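You operate a simulated robot arm through the tools that you are given. There is no shell and no other tool.

You run a simulated robot arm. Do the job below in one go: nothing can be reset, and whatever is moved stays where it is left.

JOB
Bleed the truck's pump with two strokes and prove that it lifts.
Fine: brake on first; two full strokes, lever at lower; then lever at raise, pump past 2 cm, tiller upright; lower by the lever.

It is judged by the outcome, as a careful person would: the job done as asked, and still so three seconds after it is handed in. It fails if anything else is knocked over, pushed out of place, dropped, spilled or broken.

ROBOT AND FRAMES
A 7-joint arm with a two-finger parallel gripper, fixed in place. Base frame: the origin is on the floor under the middle of its stand, x ahead of it, y to its left, z up. Units: cm, degrees, N and s.
With the tool pointing down near the work surface it reaches from about 12 to 62 cm from the base axis. Its first joint turns from -66.0 to 66.0 degrees. Payload 2.4 kg.
The tool frame sits at the grasp point between the pads (the TCP): z along the fingers, y along the line on which they close. The tips reach 3 cm beyond it. Largest opening 9.4 cm; finger width 2.8, thickness 1; the body of the gripper, 5 by 9.6 cm, starts 5.5 cm behind the TCP.
Orientation is that of the tool frame in the base frame, as [roll, pitch, yaw] about the fixed x, y, z axes, in that order (R = Rz(yaw) Ry(pitch) Rx(roll)). With the fingers straight down and closing along the base's y, the tool's x points along the base's -x, its y along +y and its z along -z.

CONTROLS
- The arm moves only by the tool send_rows. Its argument "commands" is one flat list of numbers, 7 for each row, row after row: the shift along the tool's x, y, z in cm, then the turn, a rotation vector about the tool's x, y, z in degrees, then the finger opening in cm, from 0 to 9.4. In form: [x, y, z, wx, wy, wz, claw, x, y, z, wx, wy, wz, claw, ...]. A call has 1 to 20 rows; each row shifts and turns the commanded pose from where the row before left it, along the tool's axes as they then stand. Rows are played at 5 a second. More than 5 cm and 8.6 degrees between two rows, or a gripper value outside its range, and nothing of the call is played. Where a pose cannot be reached the arm comes as near as it can. A force on the tool above 90 N (or 10 N above the force at the start of the call, whichever is more), or a blocked arm, ends the call early, and 0.2 s more pass. Each finger travels about 15.3 cm/s and halts on what it meets, pressing with about 31 N; the grip force reading is that of the motor and also rises with nothing between the fingers. The clock runs only during rows and for 0.2 s after the last one: add rows that do not move to give the fingers time. The reply holds the time, the measured pose of the TCP, the force on the tool along the base axes, the opening and the grip force, in the units named above and with some noise, with the torque about the TCP (base axes, N m) and any sound that the robot's microphone picked up, and new pictures: "views" is both (left out), scene, wrist or none.
- Cameras (640 x 400 px; columns grow to the right, rows downward): "scene" is fixed at [4.34, 47.41, 145.64]; the picture's right is [-0.73, -0.69, 0.00], its down [-0.32, 0.34, -0.88] and it looks along [0.61, -0.64, -0.47] (base axes); focal length 314 px, centre (320, 200). "wrist" rides on the gripper at [7.6, 1.4, -10.3] in the tool frame; the picture's right is [-0.18, 0.98, 0.00], its down [-0.75, -0.14, -0.64] and it looks along [-0.63, -0.12, 0.77] (tool axes); focal length 243 px, centre (320, 200).
- probe_pixels(camera, pixels): for up to 12 pixels [column, row] of the newest picture of that camera ("zoom" is the newest enlarged one), the place [x, y, z] in the base frame of the surface seen there, good to about 0.2 cm. It takes no simulated time.
- enlarge(camera, box): a new picture of the part [left, top, right, bottom] of that camera's present view, enlarged. It takes no simulated time.
- close_job(): hands the job in; it is judged then, once.

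Leave the gripper open and the arm clear of the work at the hand-in unless told otherwise.

The tools are called after "Emit:" as name(argument=value, ...) on one line, values as JSON. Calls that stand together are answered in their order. send_rows: Moves the arm, as the interface text tells. Its arguments: {"type":"object","properties":{"commands":{"type":"array","items":{"type":"number"}},"views":{"type":"string","enum":["both","scene","wrist","none"]}},"required":["commands"]} The other tools are called the same way: probe_pixels (camera, pixels) gives the place of the surface under pixels of a picture; enlarge (camera, box) takes an enlarged picture of a part of a camera's view; close_job () hands the job in.

At the start:

```text
clock: 0.0
tcp_pos: [40.58, -6.55, 132.51]
tool_rot: [-180.0, 0.0, -180.0]
wrist_force: [1.0, 0.1, 0.6]
ft_torque: [0.0, -0.02, -0.03]
gripper_width: 9.38
grasp_force: 0.2
```

scene: 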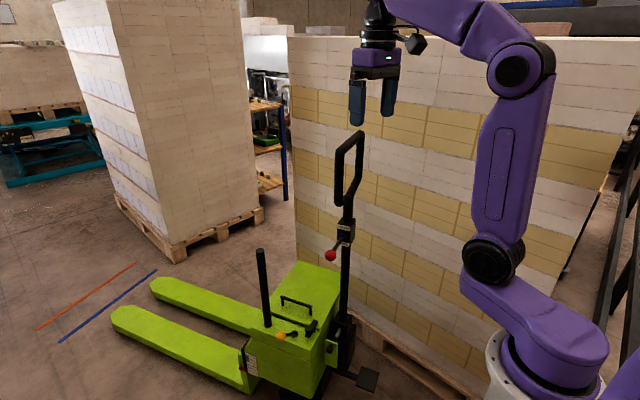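
wrist: 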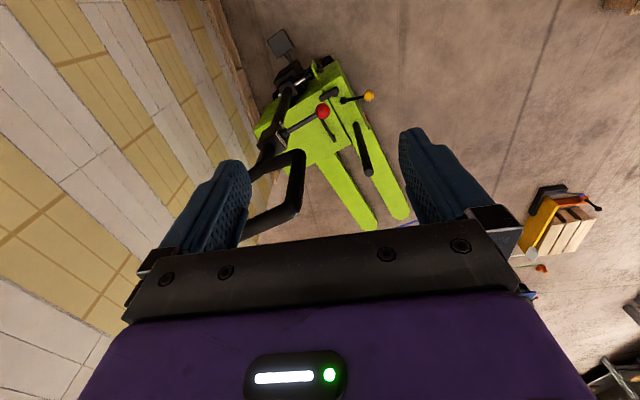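

I see a green pallet truck with an upright tiller (loop handle near scene (350,165)), a red-knobbed lever on the tiller at (331,255), a yellow-knobbed lever at (282,337), a black post at (263,285), and a pedal at (367,379). I'll enlarge these parts before moving.

Emit:
enlarge(camera="scene", box=[220, 230, 400, 400])

Emit:
enlarge(camera="wrist", box=[220, 20, 440, 240])

Emit:
probe_pixels(camera="scene", pixels=[[331, 255], [345, 228], [338, 175], [360, 140], [357, 185], [347, 215], [282, 337], [310, 328], [262, 252], [267, 323], [367, 379], [344, 300]])

```text
2.35 times, centred on (310, 315) of scene
```

zoom: 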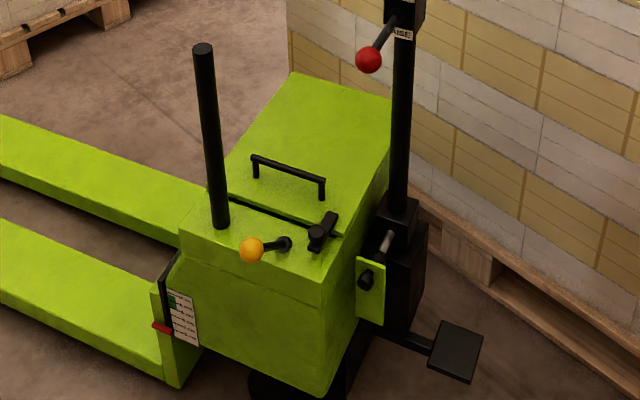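

```text
1.82 times, centred on (330, 130) of wrist
```

zoom: 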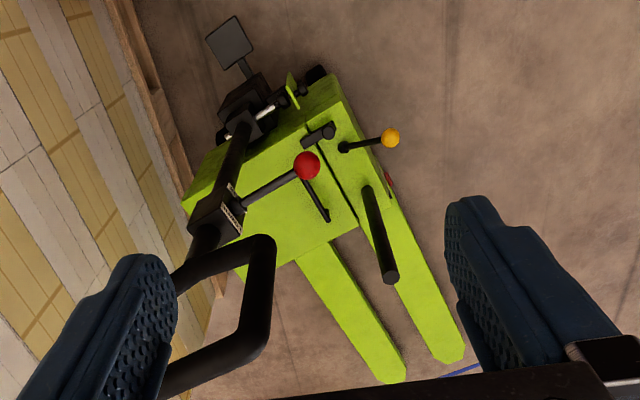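

```text
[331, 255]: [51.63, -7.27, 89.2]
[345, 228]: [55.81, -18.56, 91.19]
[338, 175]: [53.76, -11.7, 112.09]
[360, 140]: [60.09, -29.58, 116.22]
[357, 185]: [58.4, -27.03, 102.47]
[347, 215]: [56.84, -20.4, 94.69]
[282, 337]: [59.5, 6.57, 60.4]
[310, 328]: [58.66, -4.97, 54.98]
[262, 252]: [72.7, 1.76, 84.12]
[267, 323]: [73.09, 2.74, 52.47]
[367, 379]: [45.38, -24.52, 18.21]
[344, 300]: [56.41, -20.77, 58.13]
```

I can see a "RAISE" label by the red lever on the tiller head, and a decal plate on the truck's side. I'll enlarge those to read them.

Emit:
enlarge(camera="scene", box=[320, 210, 370, 270])

Emit:
enlarge(camera="scene", box=[235, 300, 295, 380])

Emit:
enlarge(camera="scene", box=[290, 290, 380, 400])

Emit:
enlarge(camera="wrist", box=[260, 50, 390, 150])

```text
6.67 times, centred on (345, 240) of scene
```

zoom: 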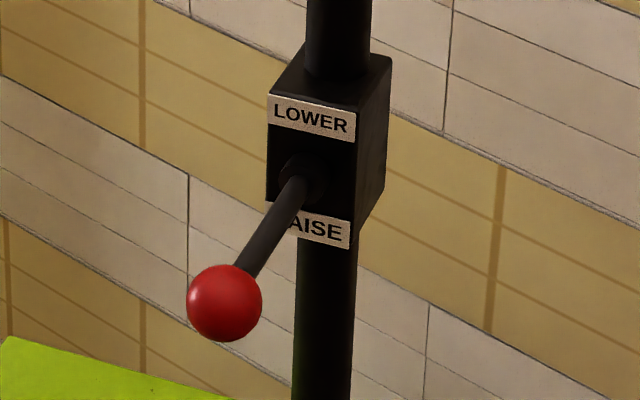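

```text
5.00 times, centred on (265, 340) of scene
```

zoom: 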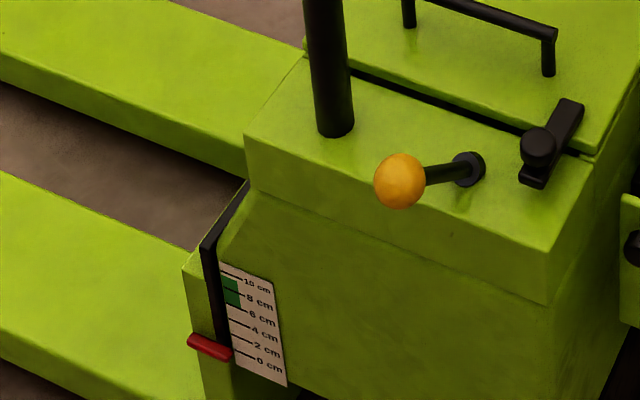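

```text
3.64 times, centred on (335, 345) of scene
```

zoom: 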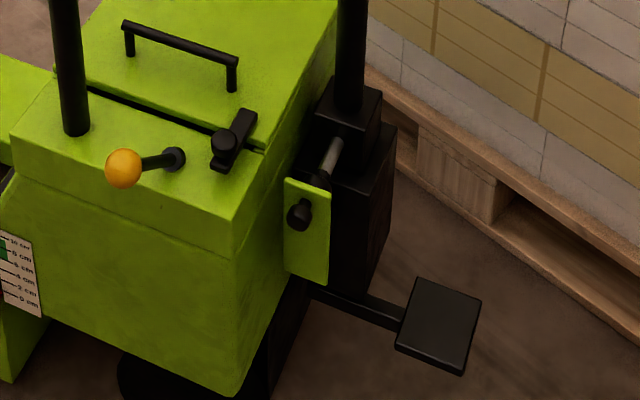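

```text
4.00 times, centred on (325, 100) of wrist
```

zoom: 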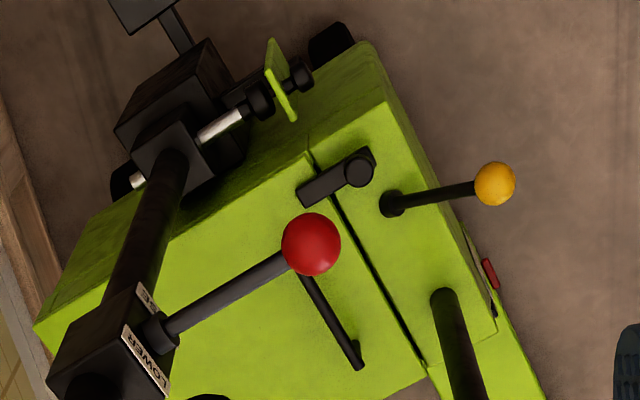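

Gauge plate on the truck's side reads 0–10 cm with the red pointer near 0. The red lever sits at the tiller head, currently at/near RAISE. I'll probe more points to work out the truck's heading, the tiller pivot and the possible brakes.

Emit:
probe_pixels(camera="scene", pixels=[[120, 315], [160, 285], [240, 380], [250, 322], [325, 270], [293, 315], [311, 387], [337, 284], [325, 334], [295, 334], [283, 297], [308, 305]])

Emit:
probe_pixels(camera="wrist", pixels=[[369, 96], [342, 101], [323, 111], [290, 130], [272, 145], [333, 93], [322, 94], [331, 71], [325, 69], [316, 82], [303, 96], [281, 43]])

Emit:
enlarge(camera="wrist", box=[260, 20, 350, 100])

```text
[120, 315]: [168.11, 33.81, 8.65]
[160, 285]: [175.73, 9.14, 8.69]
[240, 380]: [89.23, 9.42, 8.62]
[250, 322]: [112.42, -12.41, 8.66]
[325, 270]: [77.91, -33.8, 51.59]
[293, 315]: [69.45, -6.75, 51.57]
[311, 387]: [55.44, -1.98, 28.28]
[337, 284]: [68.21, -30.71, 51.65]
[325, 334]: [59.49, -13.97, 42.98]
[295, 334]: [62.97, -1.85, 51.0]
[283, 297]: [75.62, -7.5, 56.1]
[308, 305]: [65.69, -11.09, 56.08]
```

```text
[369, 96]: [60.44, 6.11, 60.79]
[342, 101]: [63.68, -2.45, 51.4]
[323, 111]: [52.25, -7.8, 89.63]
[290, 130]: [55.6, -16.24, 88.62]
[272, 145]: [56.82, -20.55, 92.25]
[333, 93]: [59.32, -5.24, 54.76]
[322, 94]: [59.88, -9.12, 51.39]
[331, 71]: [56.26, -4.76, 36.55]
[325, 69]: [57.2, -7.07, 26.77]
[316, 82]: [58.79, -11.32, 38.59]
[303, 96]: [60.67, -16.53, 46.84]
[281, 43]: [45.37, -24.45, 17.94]
```

```text
5.00 times, centred on (305, 60) of wrist
```

zoom: 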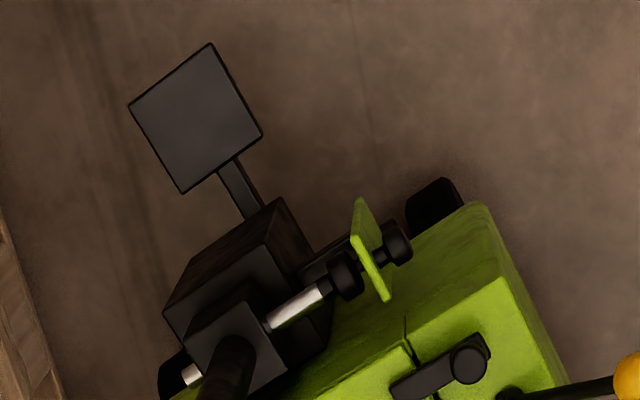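

The truck's long axis runs along about (0.95, 0.31). The tiller stands at (56.5, -20.5) and the handle loop is at z≈102–116, x 54–60, y -12 to -30. Next I'll drop straight down in clear space, x≈38 to 40 and 12 cm short of the red knob, so the wrist camera can view the tiller base, bracket and pedal.

Emit:
send_rows(commands=[0.5, 0, 4.5, 0, 0, 0, 9.4, 0.5, 0, 4.5, 0, 0, 0, 9.4, 0.5, 0, 4.5, 0, 0, 0, 9.4, 0.5, 0, 4.5, 0, 0, 0, 9.4, 0.5, 0, 4.5, 0, 0, 0, 9.4, 0.5, 0, 4.5, 0, 0, 0, 9.4, 0, 0, 4.5, 0, 0, 0, 9.4, 0, 0, 4.5, 0, 0, 0, 9.4, 0, 0, 4.5, 0, 0, 0, 9.4, 0, 0, 4.5, 0, 0, 0, 9.4])

Emit:
probe_pixels(camera="scene", pixels=[[490, 262], [500, 360], [515, 385], [518, 75], [560, 345]])

```text
clock: 2.2
tcp_pos: [37.45, -6.48, 87.26]
tool_rot: [180.0, 0.0, -180.0]
wrist_force: [0.2, 0.1, -0.4]
ft_torque: [0.0, 0.04, 0.05]
gripper_width: 9.42
grasp_force: 0.1
```

scene: 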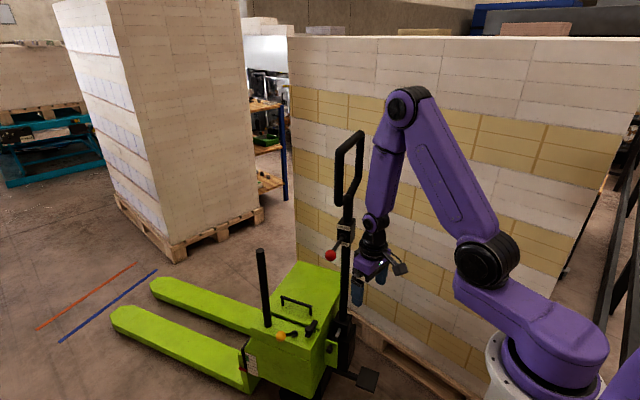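
wrist: 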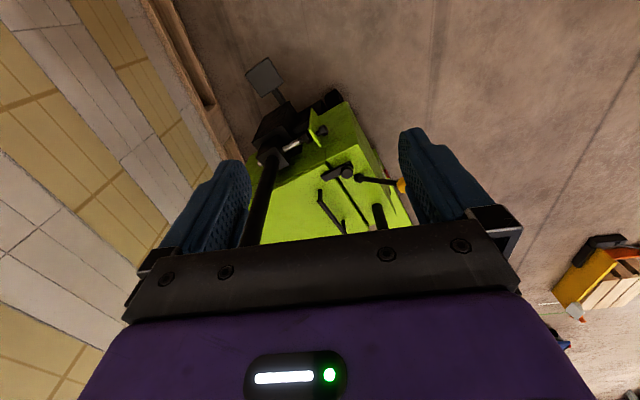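

```text
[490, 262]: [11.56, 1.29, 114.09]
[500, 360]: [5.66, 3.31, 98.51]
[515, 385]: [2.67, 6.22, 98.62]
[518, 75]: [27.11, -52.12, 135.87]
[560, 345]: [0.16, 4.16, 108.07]
```

The stand's top is at z≈98, so the arm hangs down to reach the work. I'll check the arm's proportions and look closely at the tiller base from here.

Emit:
probe_pixels(camera="scene", pixels=[[400, 107], [487, 262], [375, 222], [372, 250], [357, 300], [400, 268]])

Emit:
enlarge(camera="wrist", box=[230, 50, 410, 240])

Emit:
enlarge(camera="wrist", box=[240, 80, 350, 180])

```text
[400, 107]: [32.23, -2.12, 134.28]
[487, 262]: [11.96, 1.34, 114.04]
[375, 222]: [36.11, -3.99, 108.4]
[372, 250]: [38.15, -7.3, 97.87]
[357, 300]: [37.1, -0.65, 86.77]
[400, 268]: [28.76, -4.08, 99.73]
```

```text
2.11 times, centred on (320, 145) of wrist
```

zoom: 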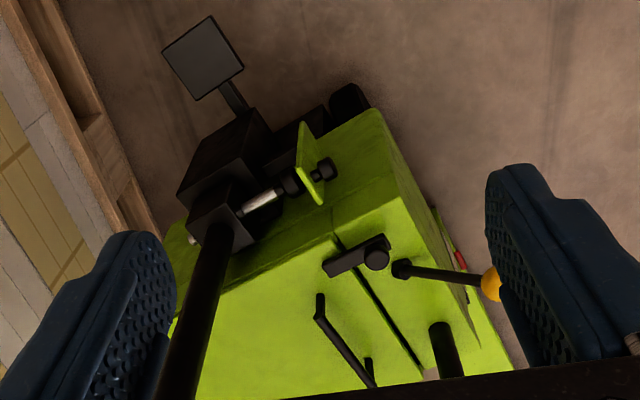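

```text
4.00 times, centred on (295, 130) of wrist
```

zoom: 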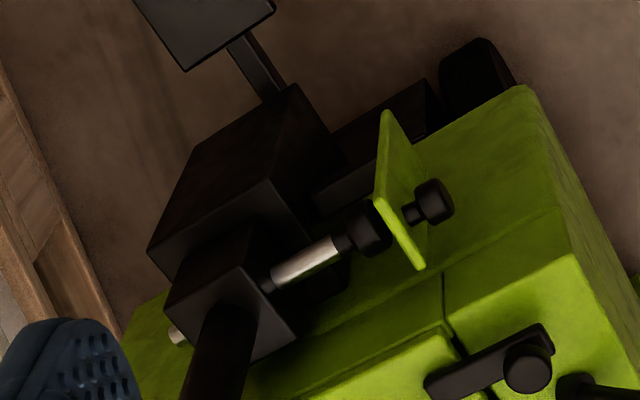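

The arm links are about 28 and 26 cm plus the hand, so the floor pedal is likely out of reach, and the yellow lever on the deck is about at the limit. Next I'll shift left (+y) to view the deck around the yellow lever and look for labels.

Emit:
send_rows(commands=[0, 3, 0, 0, 0, 0, 9.4, 0, 3, 0, 0, 0, 0, 9.4, 0, 3, 0, 0, 0, 0, 9.4, 0, 3, 2, 0, 0, 0, 9.4, -1, 0, 3, 0, 0, 0, 9.4, -1, 0, 3, 0, 0, 0, 9.4])

Emit:
enlarge(camera="wrist", box=[200, 20, 420, 230])

```text
clock: 3.6
tcp_pos: [39.66, 5.47, 79.42]
tool_rot: [-179.9, 0.0, 180.0]
wrist_force: [-0.1, 0.0, 0.4]
ft_torque: [-0.01, -0.01, 0.02]
gripper_width: 9.4
grasp_force: 0.0
```

scene: 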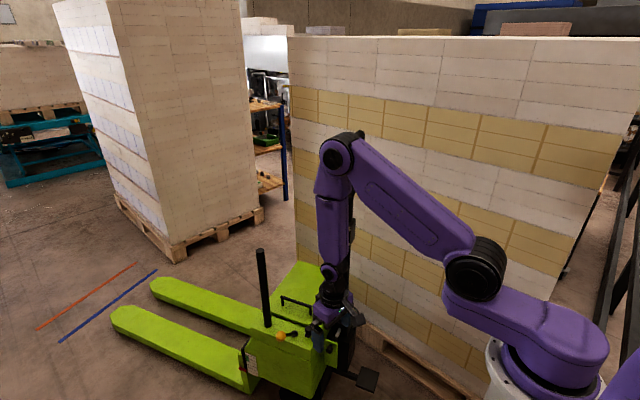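
wrist: 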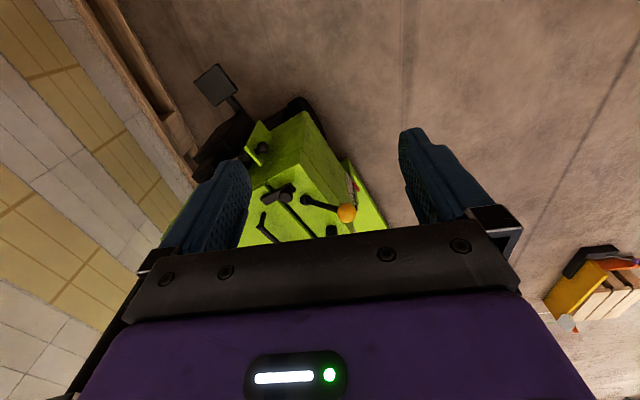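

```text
1.90 times, centred on (310, 125) of wrist
```

zoom: 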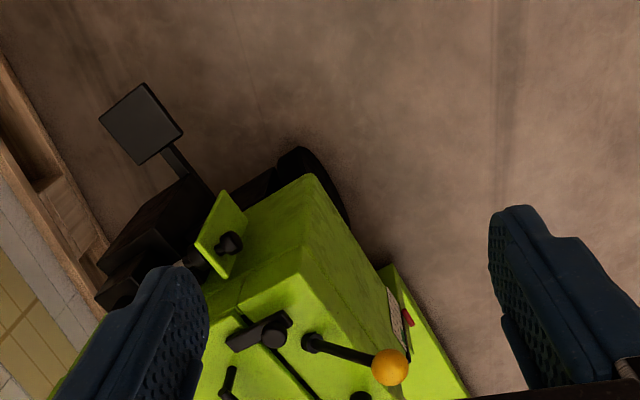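

The yellow lever lies at wrist (305,200)–(346,213), with no label visible yet. I'll enlarge that area and the bracket.

Emit:
enlarge(camera="wrist", box=[240, 160, 380, 245])

Emit:
enlarge(camera="wrist", box=[190, 60, 310, 170])

Emit:
probe_pixels(camera="wrist", pixels=[[346, 213], [304, 200], [320, 205], [285, 197], [268, 198], [258, 148], [259, 130], [245, 153], [240, 120], [351, 185], [332, 228], [303, 101]])

```text
4.57 times, centred on (310, 202) of wrist
```

zoom: 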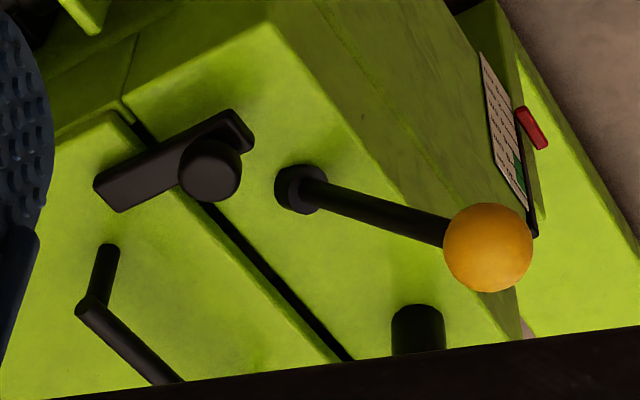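

```text
3.64 times, centred on (250, 115) of wrist
```

zoom: 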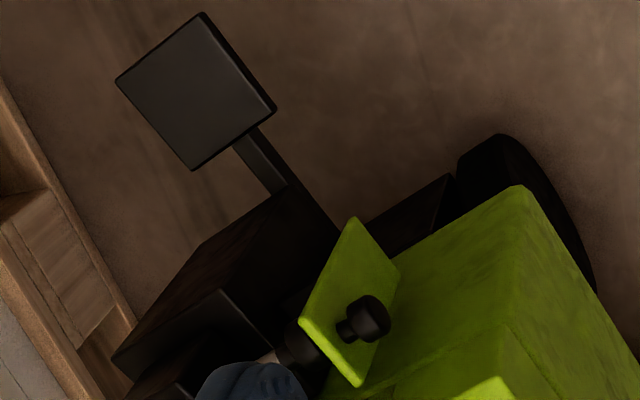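

```text
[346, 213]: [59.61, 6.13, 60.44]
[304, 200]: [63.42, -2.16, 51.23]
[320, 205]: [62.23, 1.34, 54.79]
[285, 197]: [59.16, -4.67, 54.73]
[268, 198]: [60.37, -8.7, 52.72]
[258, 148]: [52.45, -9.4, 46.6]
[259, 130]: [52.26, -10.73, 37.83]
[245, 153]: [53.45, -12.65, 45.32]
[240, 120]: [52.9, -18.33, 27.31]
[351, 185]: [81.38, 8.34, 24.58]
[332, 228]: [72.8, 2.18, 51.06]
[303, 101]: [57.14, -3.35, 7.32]
```

The deck carries no label beside the yellow lever. Before deciding what is what, I want a close view of the knob and bracket beside the tiller foot. I'll go to about (40, -9, 62), which keeps 8 cm or more from everything.

Emit:
send_rows(commands=[0, -3, 2, 0, 0, 0, 9.4, 0, -3, 3, 0, 0, 0, 9.4, 0, -3, 3, 0, 0, 0, 9.4, 0, -3, 3, 0, 0, 0, 9.4, 0, -2.5, 3, 0, 0, 0, 9.4, 0, 0, 3, 0, 0, 0, 9.4])

Emit:
enlarge(camera="wrist", box=[220, 60, 420, 230])

Emit:
enlarge(camera="wrist", box=[250, 130, 350, 230])

```text
clock: 5.0
tcp_pos: [39.78, -8.97, 62.22]
tool_rot: [-179.9, 0.0, 180.0]
wrist_force: [-0.1, 0.6, 0.4]
ft_torque: [-0.01, -0.01, -0.02]
gripper_width: 9.41
grasp_force: 0.1
```

scene: 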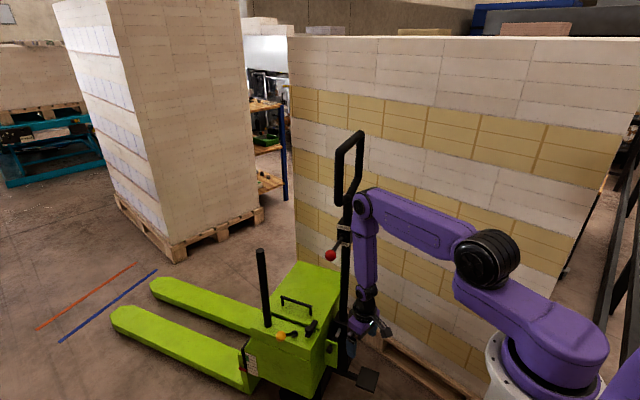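
wrist: 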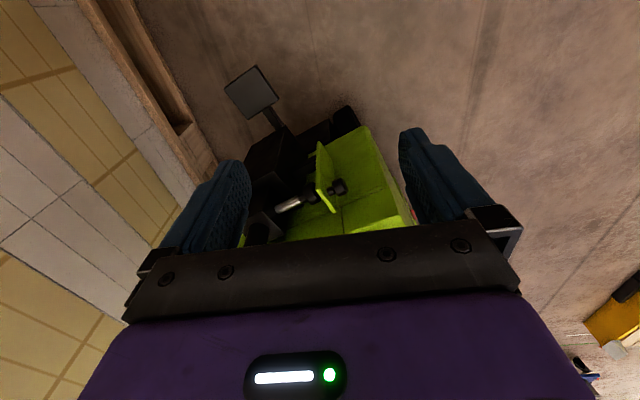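

```text
2.35 times, centred on (320, 145) of wrist
```

zoom: 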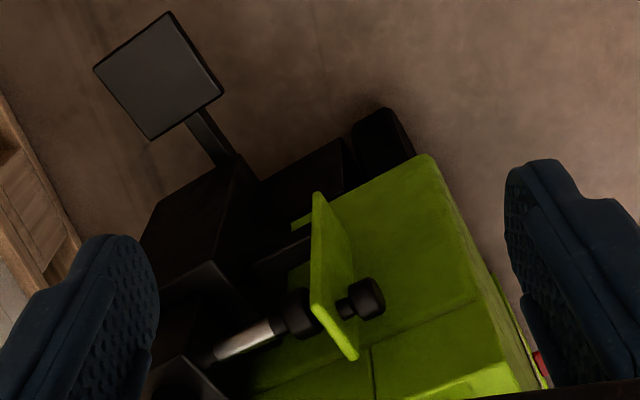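

```text
4.00 times, centred on (300, 180) of wrist
```

zoom: 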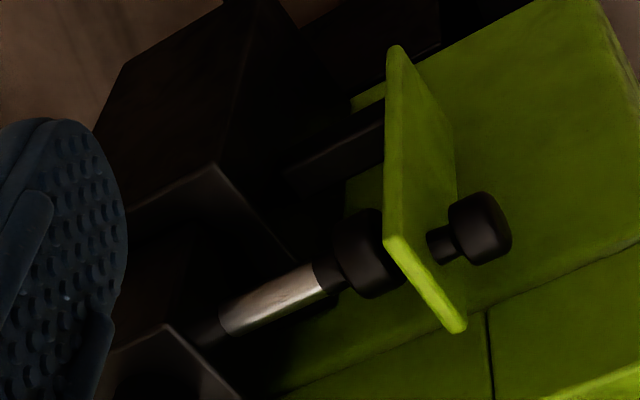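

I'll probe the pin assembly (knob at wrist (339,187), silver rod at (287,205)) and the tiller block, to learn whether this is the pivot axle or a lock pin.

Emit:
probe_pixels(camera="wrist", pixels=[[342, 187], [333, 190], [322, 170], [313, 193], [290, 204], [282, 208], [276, 212], [262, 203], [253, 170], [315, 140], [266, 225], [265, 135]])

Emit:
probe_pixels(camera="scene", pixels=[[346, 232], [340, 238], [345, 205], [353, 210], [352, 200], [336, 160], [361, 165], [344, 243], [331, 255], [279, 336], [262, 255], [344, 285]])

```text
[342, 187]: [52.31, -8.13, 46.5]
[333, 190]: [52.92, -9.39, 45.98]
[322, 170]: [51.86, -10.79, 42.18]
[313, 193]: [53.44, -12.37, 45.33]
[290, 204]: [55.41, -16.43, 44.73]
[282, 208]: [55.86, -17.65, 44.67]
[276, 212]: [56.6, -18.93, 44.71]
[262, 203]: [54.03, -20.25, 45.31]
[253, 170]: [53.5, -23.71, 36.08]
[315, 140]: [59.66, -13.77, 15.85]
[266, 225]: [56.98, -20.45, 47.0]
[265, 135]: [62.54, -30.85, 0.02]
```

```text
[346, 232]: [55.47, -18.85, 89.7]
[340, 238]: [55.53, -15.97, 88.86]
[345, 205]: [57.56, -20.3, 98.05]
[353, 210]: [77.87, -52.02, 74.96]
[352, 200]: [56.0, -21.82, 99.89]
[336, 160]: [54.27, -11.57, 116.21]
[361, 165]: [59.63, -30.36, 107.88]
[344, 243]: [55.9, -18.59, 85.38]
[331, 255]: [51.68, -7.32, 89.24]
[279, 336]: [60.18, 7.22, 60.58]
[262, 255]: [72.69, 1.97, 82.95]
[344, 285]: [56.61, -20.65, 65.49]
```

The pin line runs along the tiller's cross axis through the foot block at z≈45, so it looks like the pivot axle and its bracket. I'll leave it alone. Now I need the arm's true reach for the yellow lever at (60, 6.5, 60.5), so I'll probe the arm's joints in this pose.

Emit:
probe_pixels(camera="scene", pixels=[[363, 204], [485, 257], [366, 292], [358, 320], [350, 347], [382, 328], [455, 215]])

Emit:
enlarge(camera="scene", box=[320, 170, 520, 380])

```text
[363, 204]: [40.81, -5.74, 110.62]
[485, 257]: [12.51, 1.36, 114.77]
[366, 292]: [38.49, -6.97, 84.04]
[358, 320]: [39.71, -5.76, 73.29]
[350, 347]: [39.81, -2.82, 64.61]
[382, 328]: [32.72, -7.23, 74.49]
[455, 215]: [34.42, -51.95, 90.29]
```

```text
1.90 times, centred on (420, 275) of scene
```

zoom: 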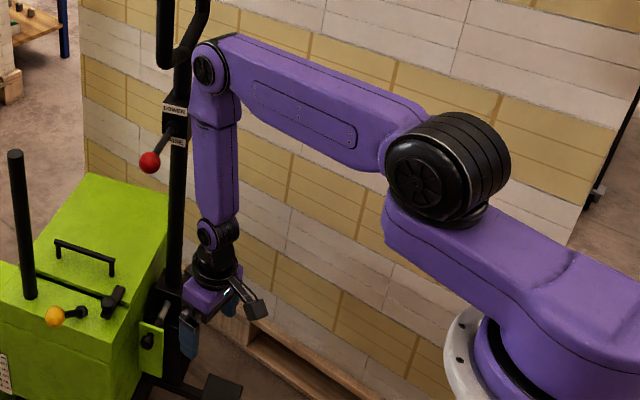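

Reach from the shoulder (12.5, ~0, 115) is about 77 cm when aligned. The yellow knob is 72 cm away, so it can be reached with the tool tilted about 40° outward. I'll rise, move left and tilt the tool towards the yellow lever, staying well clear.

Emit:
send_rows(commands=[-1.4, 4, -4, 0, 0, 0, 9.4, -1.4, 4, -4, 0, 0, 0, 9.4, -1.4, 4, -4, 0, 0, 0, 9.4, 0, 3.5, 0, 0, 0, 0, 9.4, 0, 0, 0, 0, -8, 0, 9.4, 0, 0, 0, 0, -8, 0, 9.4, 0, 0, 0, 0, -8, 0, 9.4, 0, 0, 0, 0, -8, 0, 9.4, 0, 0, 0, 0, -8, 0, 9.4, 0, 0, 0, 0, 0, 0, 9.4])

Emit:
enlarge(camera="wrist", box=[200, 0, 440, 230])

```text
refused: row 1 steps farther than a row can; nothing moved
```

```text
1.74 times, centred on (320, 115) of wrist
```

zoom: 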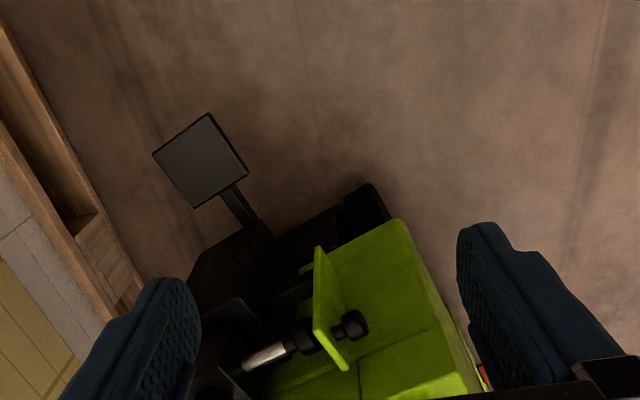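

The step was too long in total distance, so nothing moved. I'll send the same path in smaller steps.

Emit:
send_rows(commands=[-1, 3, -3, 0, 0, 0, 9.4, -1, 3, -3, 0, 0, 0, 9.4, -1, 3, -3, 0, 0, 0, 9.4, -1, 3, -3, 0, 0, 0, 9.4, 0, 3.5, 0, 0, 0, 0, 9.4, 0, 0, 0, 0, -8, 0, 9.4, 0, 0, 0, 0, -8, 0, 9.4, 0, 0, 0, 0, -8, 0, 9.4, 0, 0, 0, 0, -8, 0, 9.4, 0, 0, 0, 0, -8, 0, 9.4, 0, 0, 0, 0, 0, 0, 9.4])

Emit:
enlarge(camera="wrist", box=[200, 0, 440, 230])

```text
clock: 7.4
tcp_pos: [43.82, 6.58, 74.68]
tool_rot: [179.9, 40.0, -179.9]
wrist_force: [0.8, 0.3, -1.0]
ft_torque: [-0.05, 0.02, -0.01]
gripper_width: 9.42
grasp_force: 0.1
```

scene: 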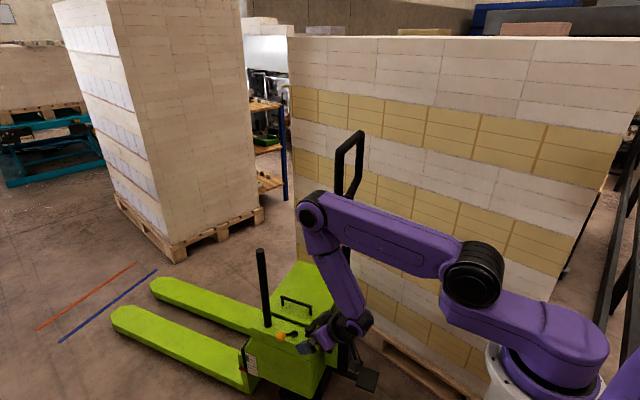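
wrist: 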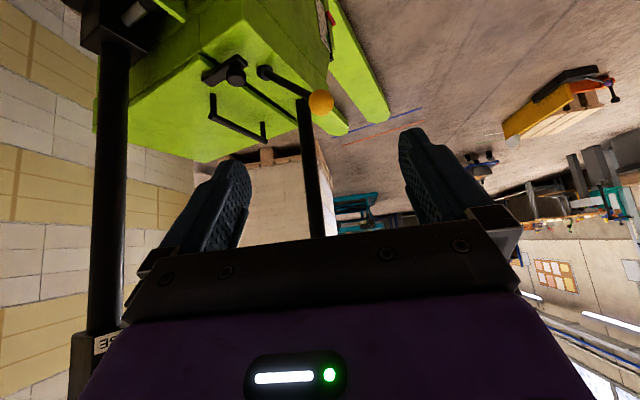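

```text
1.74 times, centred on (320, 115) of wrist
```

zoom: 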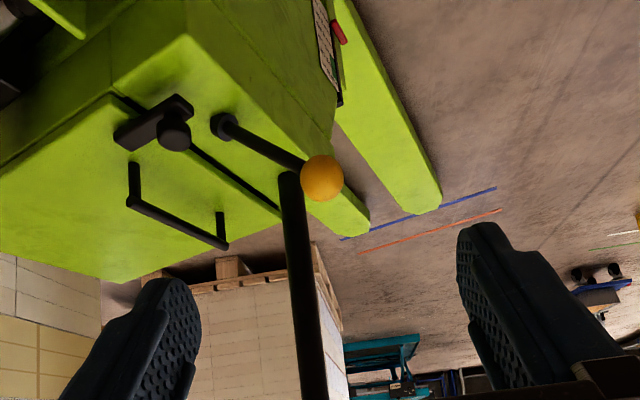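

Clear view now (the wrist image is upside-down). I'll enlarge the yellow lever's foot and the deck around it to look for any marks.

Emit:
enlarge(camera="wrist", box=[190, 30, 350, 150])

Emit:
enlarge(camera="wrist", box=[280, 0, 400, 90])

Emit:
probe_pixels(camera="wrist", pixels=[[321, 103], [264, 72], [290, 86], [237, 76], [210, 76], [213, 100], [264, 140], [301, 103], [315, 225], [380, 125], [345, 128], [380, 110]])

```text
3.33 times, centred on (270, 90) of wrist
```

zoom: 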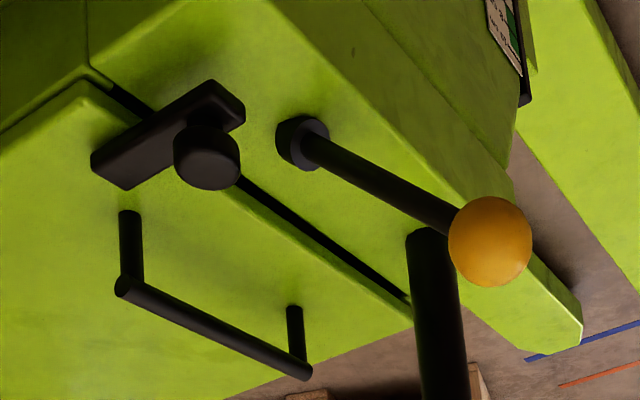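

```text
4.44 times, centred on (340, 45) of wrist
```

zoom: 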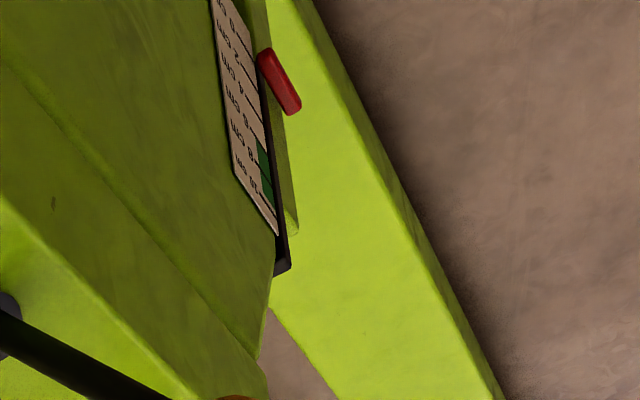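

```text
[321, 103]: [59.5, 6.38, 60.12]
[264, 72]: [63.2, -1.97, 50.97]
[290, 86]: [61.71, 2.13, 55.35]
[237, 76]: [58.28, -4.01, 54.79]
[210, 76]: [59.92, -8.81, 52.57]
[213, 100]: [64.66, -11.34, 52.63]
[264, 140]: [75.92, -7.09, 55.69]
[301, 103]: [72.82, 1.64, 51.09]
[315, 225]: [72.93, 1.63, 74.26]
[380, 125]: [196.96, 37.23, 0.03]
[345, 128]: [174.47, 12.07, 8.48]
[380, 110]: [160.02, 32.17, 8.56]
```

The knob centre is at about (60.8, 6.3, 59.3) and the lever foot at (63.2, -2, 50.5), so the lever leans 44° to the truck's left. There is no mark beside it. It's the only hand lever besides the pump control, so I take it as the parking brake, now off. I'll close the fingers and bring them to the outer (left) side of the knob without touching it.

Emit:
send_rows(commands=[0, 3.3, 0, 0, 0, 0, 0, -0.6, 0, 4.3, 0, 0, 0, 0, -0.6, 0, 4.3, 0, 0, 0, 0, -0.6, 0, 4.3, 0, 0, 0, 0, -0.6, 0, 4.3, 0, 0, 0, 0, -0.6, 0, 4.3, 0, 0, 0, 0, 0, 0, 0, 0, 0, 0, 0])

Emit:
enlarge(camera="scene", box=[230, 270, 390, 400])

Emit:
enlarge(camera="wrist", box=[200, 0, 440, 230])

```text
clock: 9.0
tcp_pos: [60.1, 9.94, 59.96]
tool_rot: [179.9, 39.8, -179.9]
wrist_force: [0.7, -1.3, -0.4]
ft_torque: [0.02, -0.01, -0.01]
gripper_width: 0.0
grasp_force: 31.3
```

scene: 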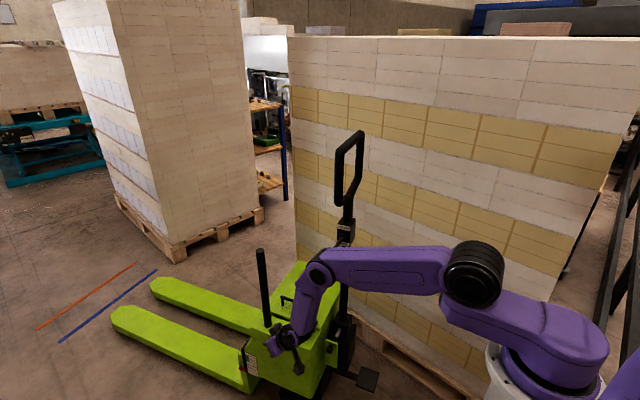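
wrist: 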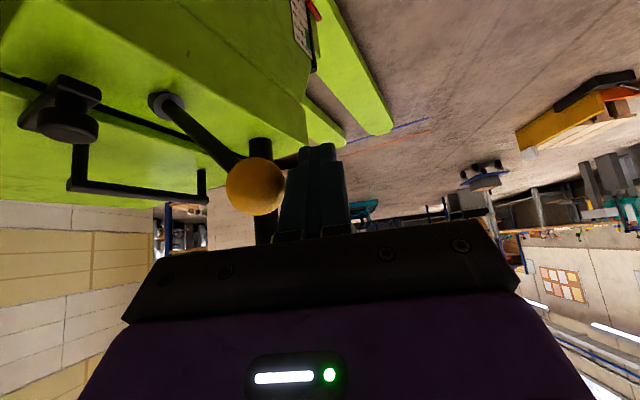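

```text
3.08 times, centred on (310, 335) of scene
```

zoom: 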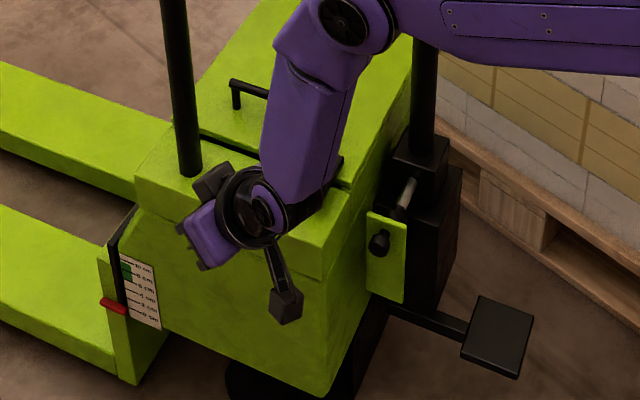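

```text
1.74 times, centred on (320, 115) of wrist
```

zoom: 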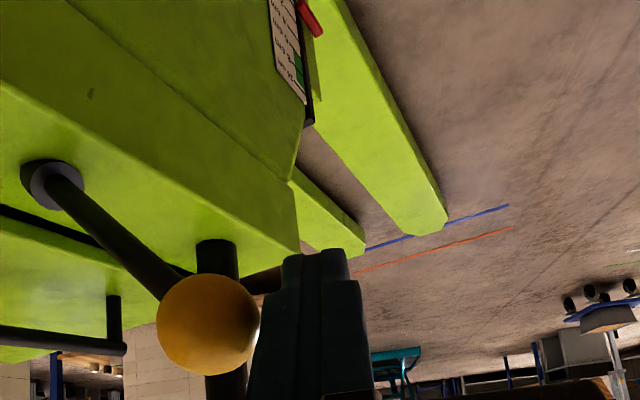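

The fingers are 1–2 cm outside the knob with no contact. Before pushing right, I'll check the elbow's clearance from the red knob at (51.6, -7.3, 89).

Emit:
probe_pixels(camera="scene", pixels=[[320, 272], [330, 262], [340, 250], [335, 278], [300, 340], [380, 255], [325, 300], [355, 255]])

Emit:
enlarge(camera="scene", box=[290, 220, 380, 290])

```text
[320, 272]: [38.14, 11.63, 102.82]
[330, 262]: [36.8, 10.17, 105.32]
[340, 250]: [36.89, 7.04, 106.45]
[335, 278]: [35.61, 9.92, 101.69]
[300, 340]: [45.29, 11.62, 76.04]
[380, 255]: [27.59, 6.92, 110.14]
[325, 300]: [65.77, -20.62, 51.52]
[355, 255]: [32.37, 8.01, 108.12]
```

```text
5.71 times, centred on (335, 255) of scene
```

zoom: 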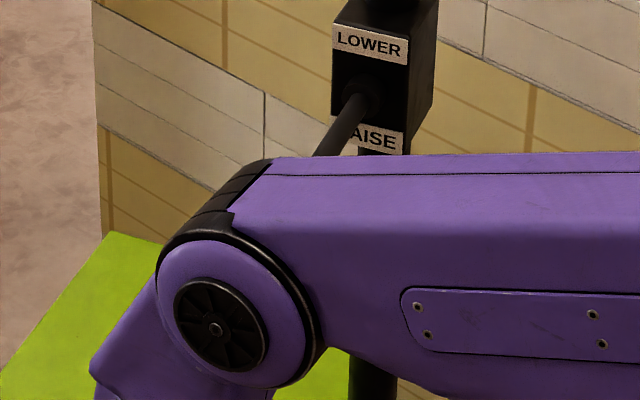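

The elbow is at about (38, 8, 103), clear for now, though it would come near the red knob if I pushed far right, so I'll go in small steps. First a small push: 1 cm to touch, then about 14° of lever arc. I'll read the force after.

Emit:
send_rows(commands=[-0.23, -0.95, 0.19, 0, 0, 0, 0, -0.85, -1.15, -0.46, 0, 0, 0, 0, -0.85, -1.15, -0.46, 0, 0, 0, 0], views="wrist")

```text
clock: 9.8
tcp_pos: [61.21, 6.88, 61.93]
tool_rot: [-180.0, 40.5, -179.6]
wrist_force: [-11.2, 19.3, 28.3]
ft_torque: [-0.35, 0.15, -0.19]
gripper_width: 0.0
grasp_force: 31.6
```

wrist: 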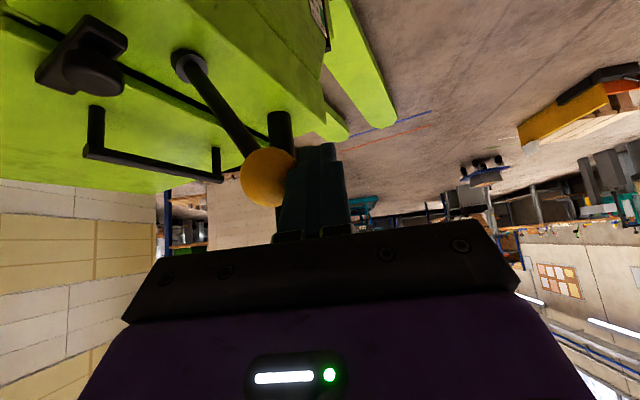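

A force of about 36 N came up. I'll probe whether the lever moved (knob at wrist (266,177), foot at (187,63)).

Emit:
probe_pixels(camera="wrist", pixels=[[264, 175], [275, 185], [190, 68], [225, 115], [278, 122]])

Emit:
enlarge(camera="wrist", box=[160, 30, 380, 240])

```text
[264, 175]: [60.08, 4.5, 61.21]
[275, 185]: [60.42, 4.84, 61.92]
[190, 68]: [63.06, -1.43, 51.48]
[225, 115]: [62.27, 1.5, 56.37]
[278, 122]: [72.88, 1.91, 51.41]
```

```text
1.90 times, centred on (270, 135) of wrist
```

zoom: 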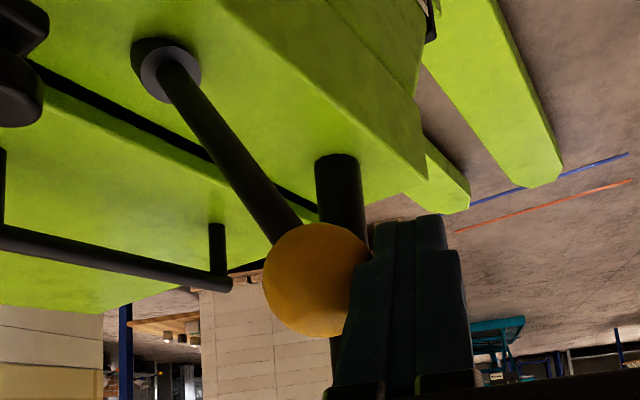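

The lever moved: the knob went from (59.5, 6.4, 60.1) to (60.1, 4.5, 61.2), so it rotates to the right about the truck's long axis. Most of the force is friction on the ball. I'll carry on along the arc to near upright.

Emit:
send_rows(commands=[-0.93, -1.27, -0.46, 0, 0, 0, 0, -0.93, -1.27, -0.46, 0, 0, 0, 0, -0.74, -1.48, -0.13, 0, 0, 0, 0, -0.74, -1.48, -0.13, 0, 0, 0, 0])

Emit:
enlarge(camera="wrist", box=[160, 30, 380, 240])

```text
clock: 10.8
tcp_pos: [62.61, 0.96, 64.75]
tool_rot: [180.0, 39.8, 180.0]
wrist_force: [0.2, -0.5, -0.2]
ft_torque: [0.04, 0.01, 0.0]
gripper_width: 0.01
grasp_force: 31.0
```

scene: 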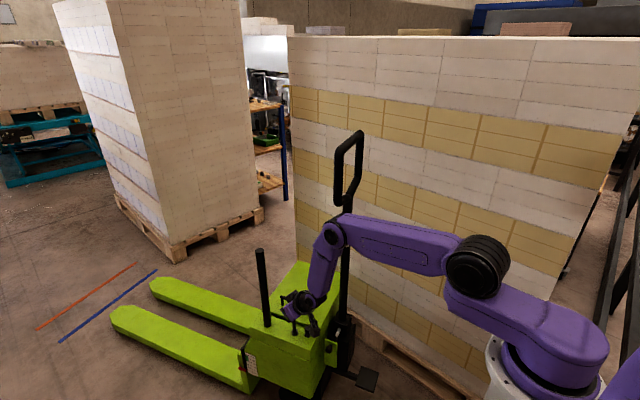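
wrist: 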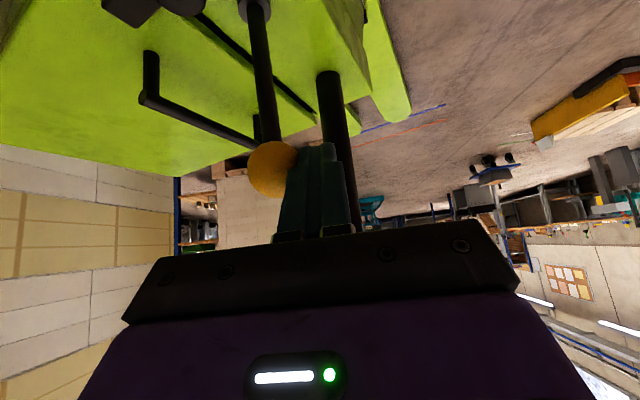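

```text
1.90 times, centred on (270, 135) of wrist
```

zoom: 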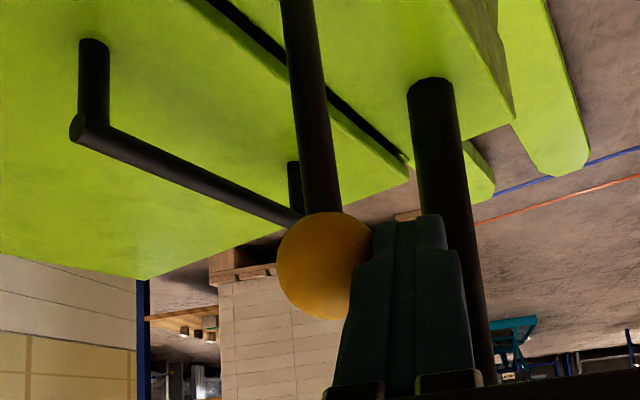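

Force is back to zero and the lever now stands near upright. I'll probe the knob.

Emit:
probe_pixels(camera="wrist", pixels=[[268, 170], [272, 160], [263, 100], [253, 10], [336, 85], [256, 128]])

Emit:
probe_pixels(camera="scene", pixels=[[331, 236], [335, 225], [345, 228], [310, 300], [300, 312], [338, 232]])

Emit:
enlarge(camera="scene", box=[250, 210, 380, 340])

```text
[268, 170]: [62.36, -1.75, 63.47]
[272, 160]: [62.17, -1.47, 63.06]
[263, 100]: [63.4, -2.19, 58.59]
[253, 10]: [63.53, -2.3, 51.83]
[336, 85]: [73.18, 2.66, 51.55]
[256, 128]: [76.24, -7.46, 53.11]
```

```text
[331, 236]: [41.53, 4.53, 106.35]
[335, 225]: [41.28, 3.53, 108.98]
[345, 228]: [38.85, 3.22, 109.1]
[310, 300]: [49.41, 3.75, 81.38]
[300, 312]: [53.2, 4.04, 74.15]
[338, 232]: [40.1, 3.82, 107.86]
```

```text
3.08 times, centred on (315, 275) of scene
```

zoom: 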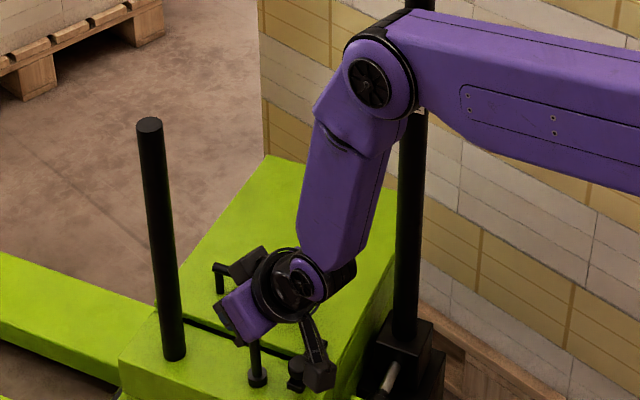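

The lever is exactly upright (knob centre about (63.4, -2, 62.8)) and sits slightly ahead of the finger with zero force, so it has snapped into a position. I'll push gently another 1.3 cm to see whether this is the end of its travel.

Emit:
send_rows(commands=[-0.1, -0.6, 0.1, 0, 0, 0, 0, -0.1, -0.6, 0.1, 0, 0, 0, 0], views="wrist")

Emit:
probe_pixels(camera="wrist", pixels=[[268, 170], [272, 160], [263, 100], [253, 10]])

```text
clock: 11.4
tcp_pos: [62.91, 0.13, 64.82]
tool_rot: [-180.0, 40.0, -179.6]
wrist_force: [-6.0, 12.5, 6.0]
ft_torque: [0.18, 0.04, 0.06]
gripper_width: 0.01
grasp_force: 30.2
```

wrist: 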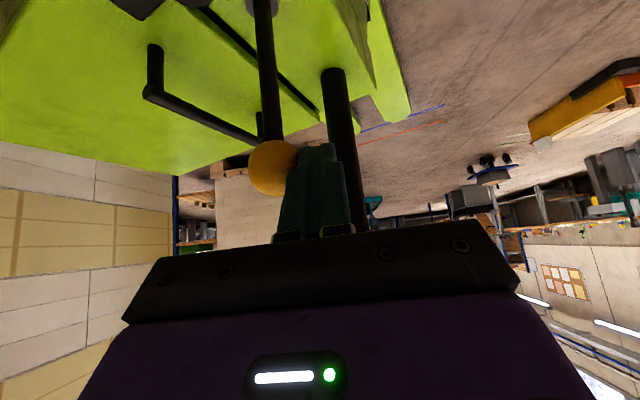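

```text
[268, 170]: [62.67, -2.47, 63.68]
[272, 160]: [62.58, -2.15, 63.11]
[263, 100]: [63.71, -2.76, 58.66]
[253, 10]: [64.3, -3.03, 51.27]
```

The knob shifted only about 0.7 cm with 12 N. I'll push 1.2 cm more to tell a stop from a free swing.

Emit:
send_rows(commands=[-0.1, -0.6, 0.1, 0, 0, 0, 0, -0.1, -0.6, 0.1, 0, 0, 0, 0], views="wrist")

Emit:
probe_pixels(camera="wrist", pixels=[[268, 170], [272, 160], [263, 100], [253, 10]])

```text
clock: 12.0
tcp_pos: [62.9, 0.09, 64.7]
tool_rot: [-179.9, 39.8, -178.4]
wrist_force: [-30.7, 43.4, 26.4]
ft_torque: [0.56, 0.24, 0.19]
gripper_width: 0.0
grasp_force: 30.9
```

wrist: 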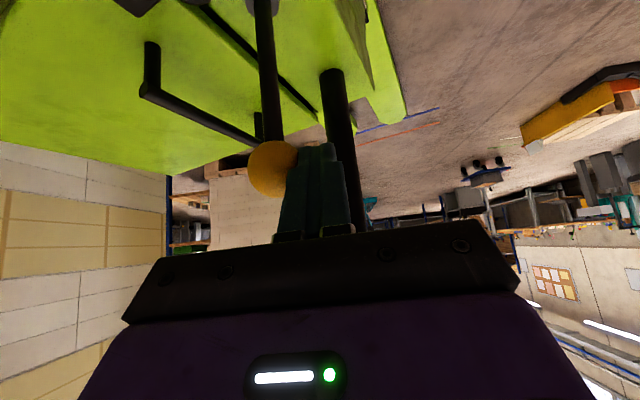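

```text
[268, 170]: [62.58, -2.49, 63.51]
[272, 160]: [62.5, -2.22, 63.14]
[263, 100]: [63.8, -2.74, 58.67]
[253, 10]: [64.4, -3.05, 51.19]
```

The fingers are blocked at y≈0.1 and the force rose to 43 N, so upright is the hard end stop. I'll back off to the left and retreat, then look at the lever and truck from outside.

Emit:
send_rows(commands=[0.1, 0.6, -0.1, 0, 0, 0, 0, 0.1, 0.7, -0.1, 0, 0, 0, 0, 0, 1.2, 0, 0, 0, 0, 0, 0, 1, -2, 0, 0, 0, 0, 0, 0, -4, 0, 0, 0, 0, 0, 0, -4, 0, 0, 0, 0, 0, 0, -4, 0, 0, 0, 0, 0, 0, -4, 0, 0, 0, 0])

Emit:
enlarge(camera="scene", box=[220, 230, 400, 400])

Emit:
enlarge(camera="wrist", box=[180, 0, 440, 230])

```text
clock: 13.8
tcp_pos: [51.23, 2.3, 78.89]
tool_rot: [180.0, 40.0, 180.0]
wrist_force: [0.1, 0.1, 0.8]
ft_torque: [-0.01, -0.04, 0.0]
gripper_width: 0.0
grasp_force: 31.1
```

scene: 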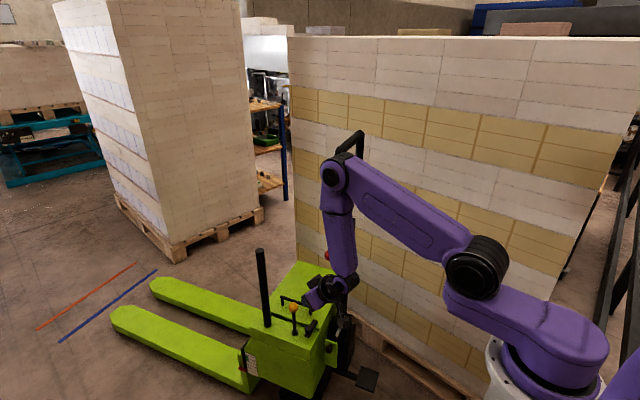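
wrist: 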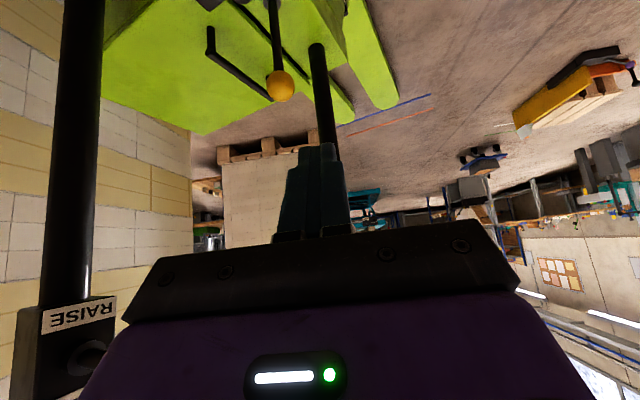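

```text
2.35 times, centred on (310, 315) of scene
```

zoom: 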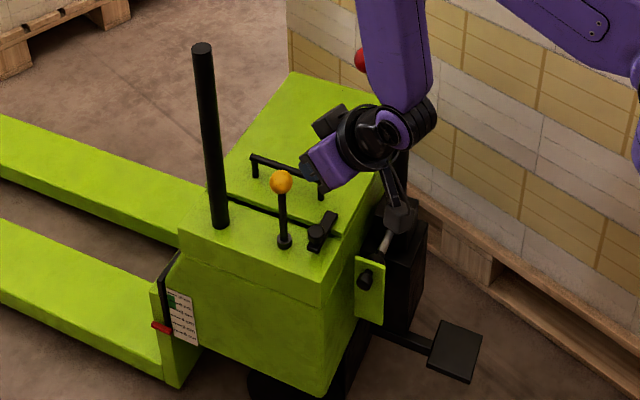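

```text
1.74 times, centred on (310, 115) of wrist
```

zoom: 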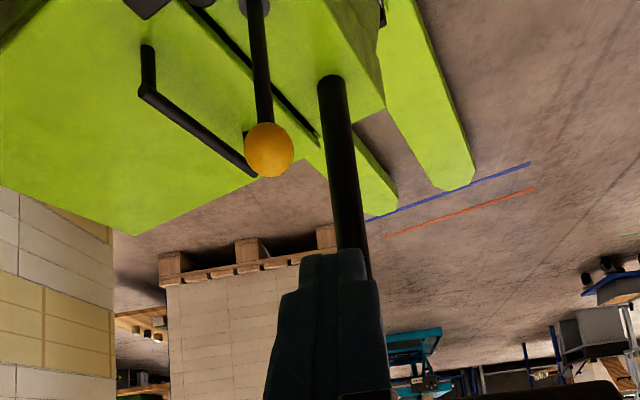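

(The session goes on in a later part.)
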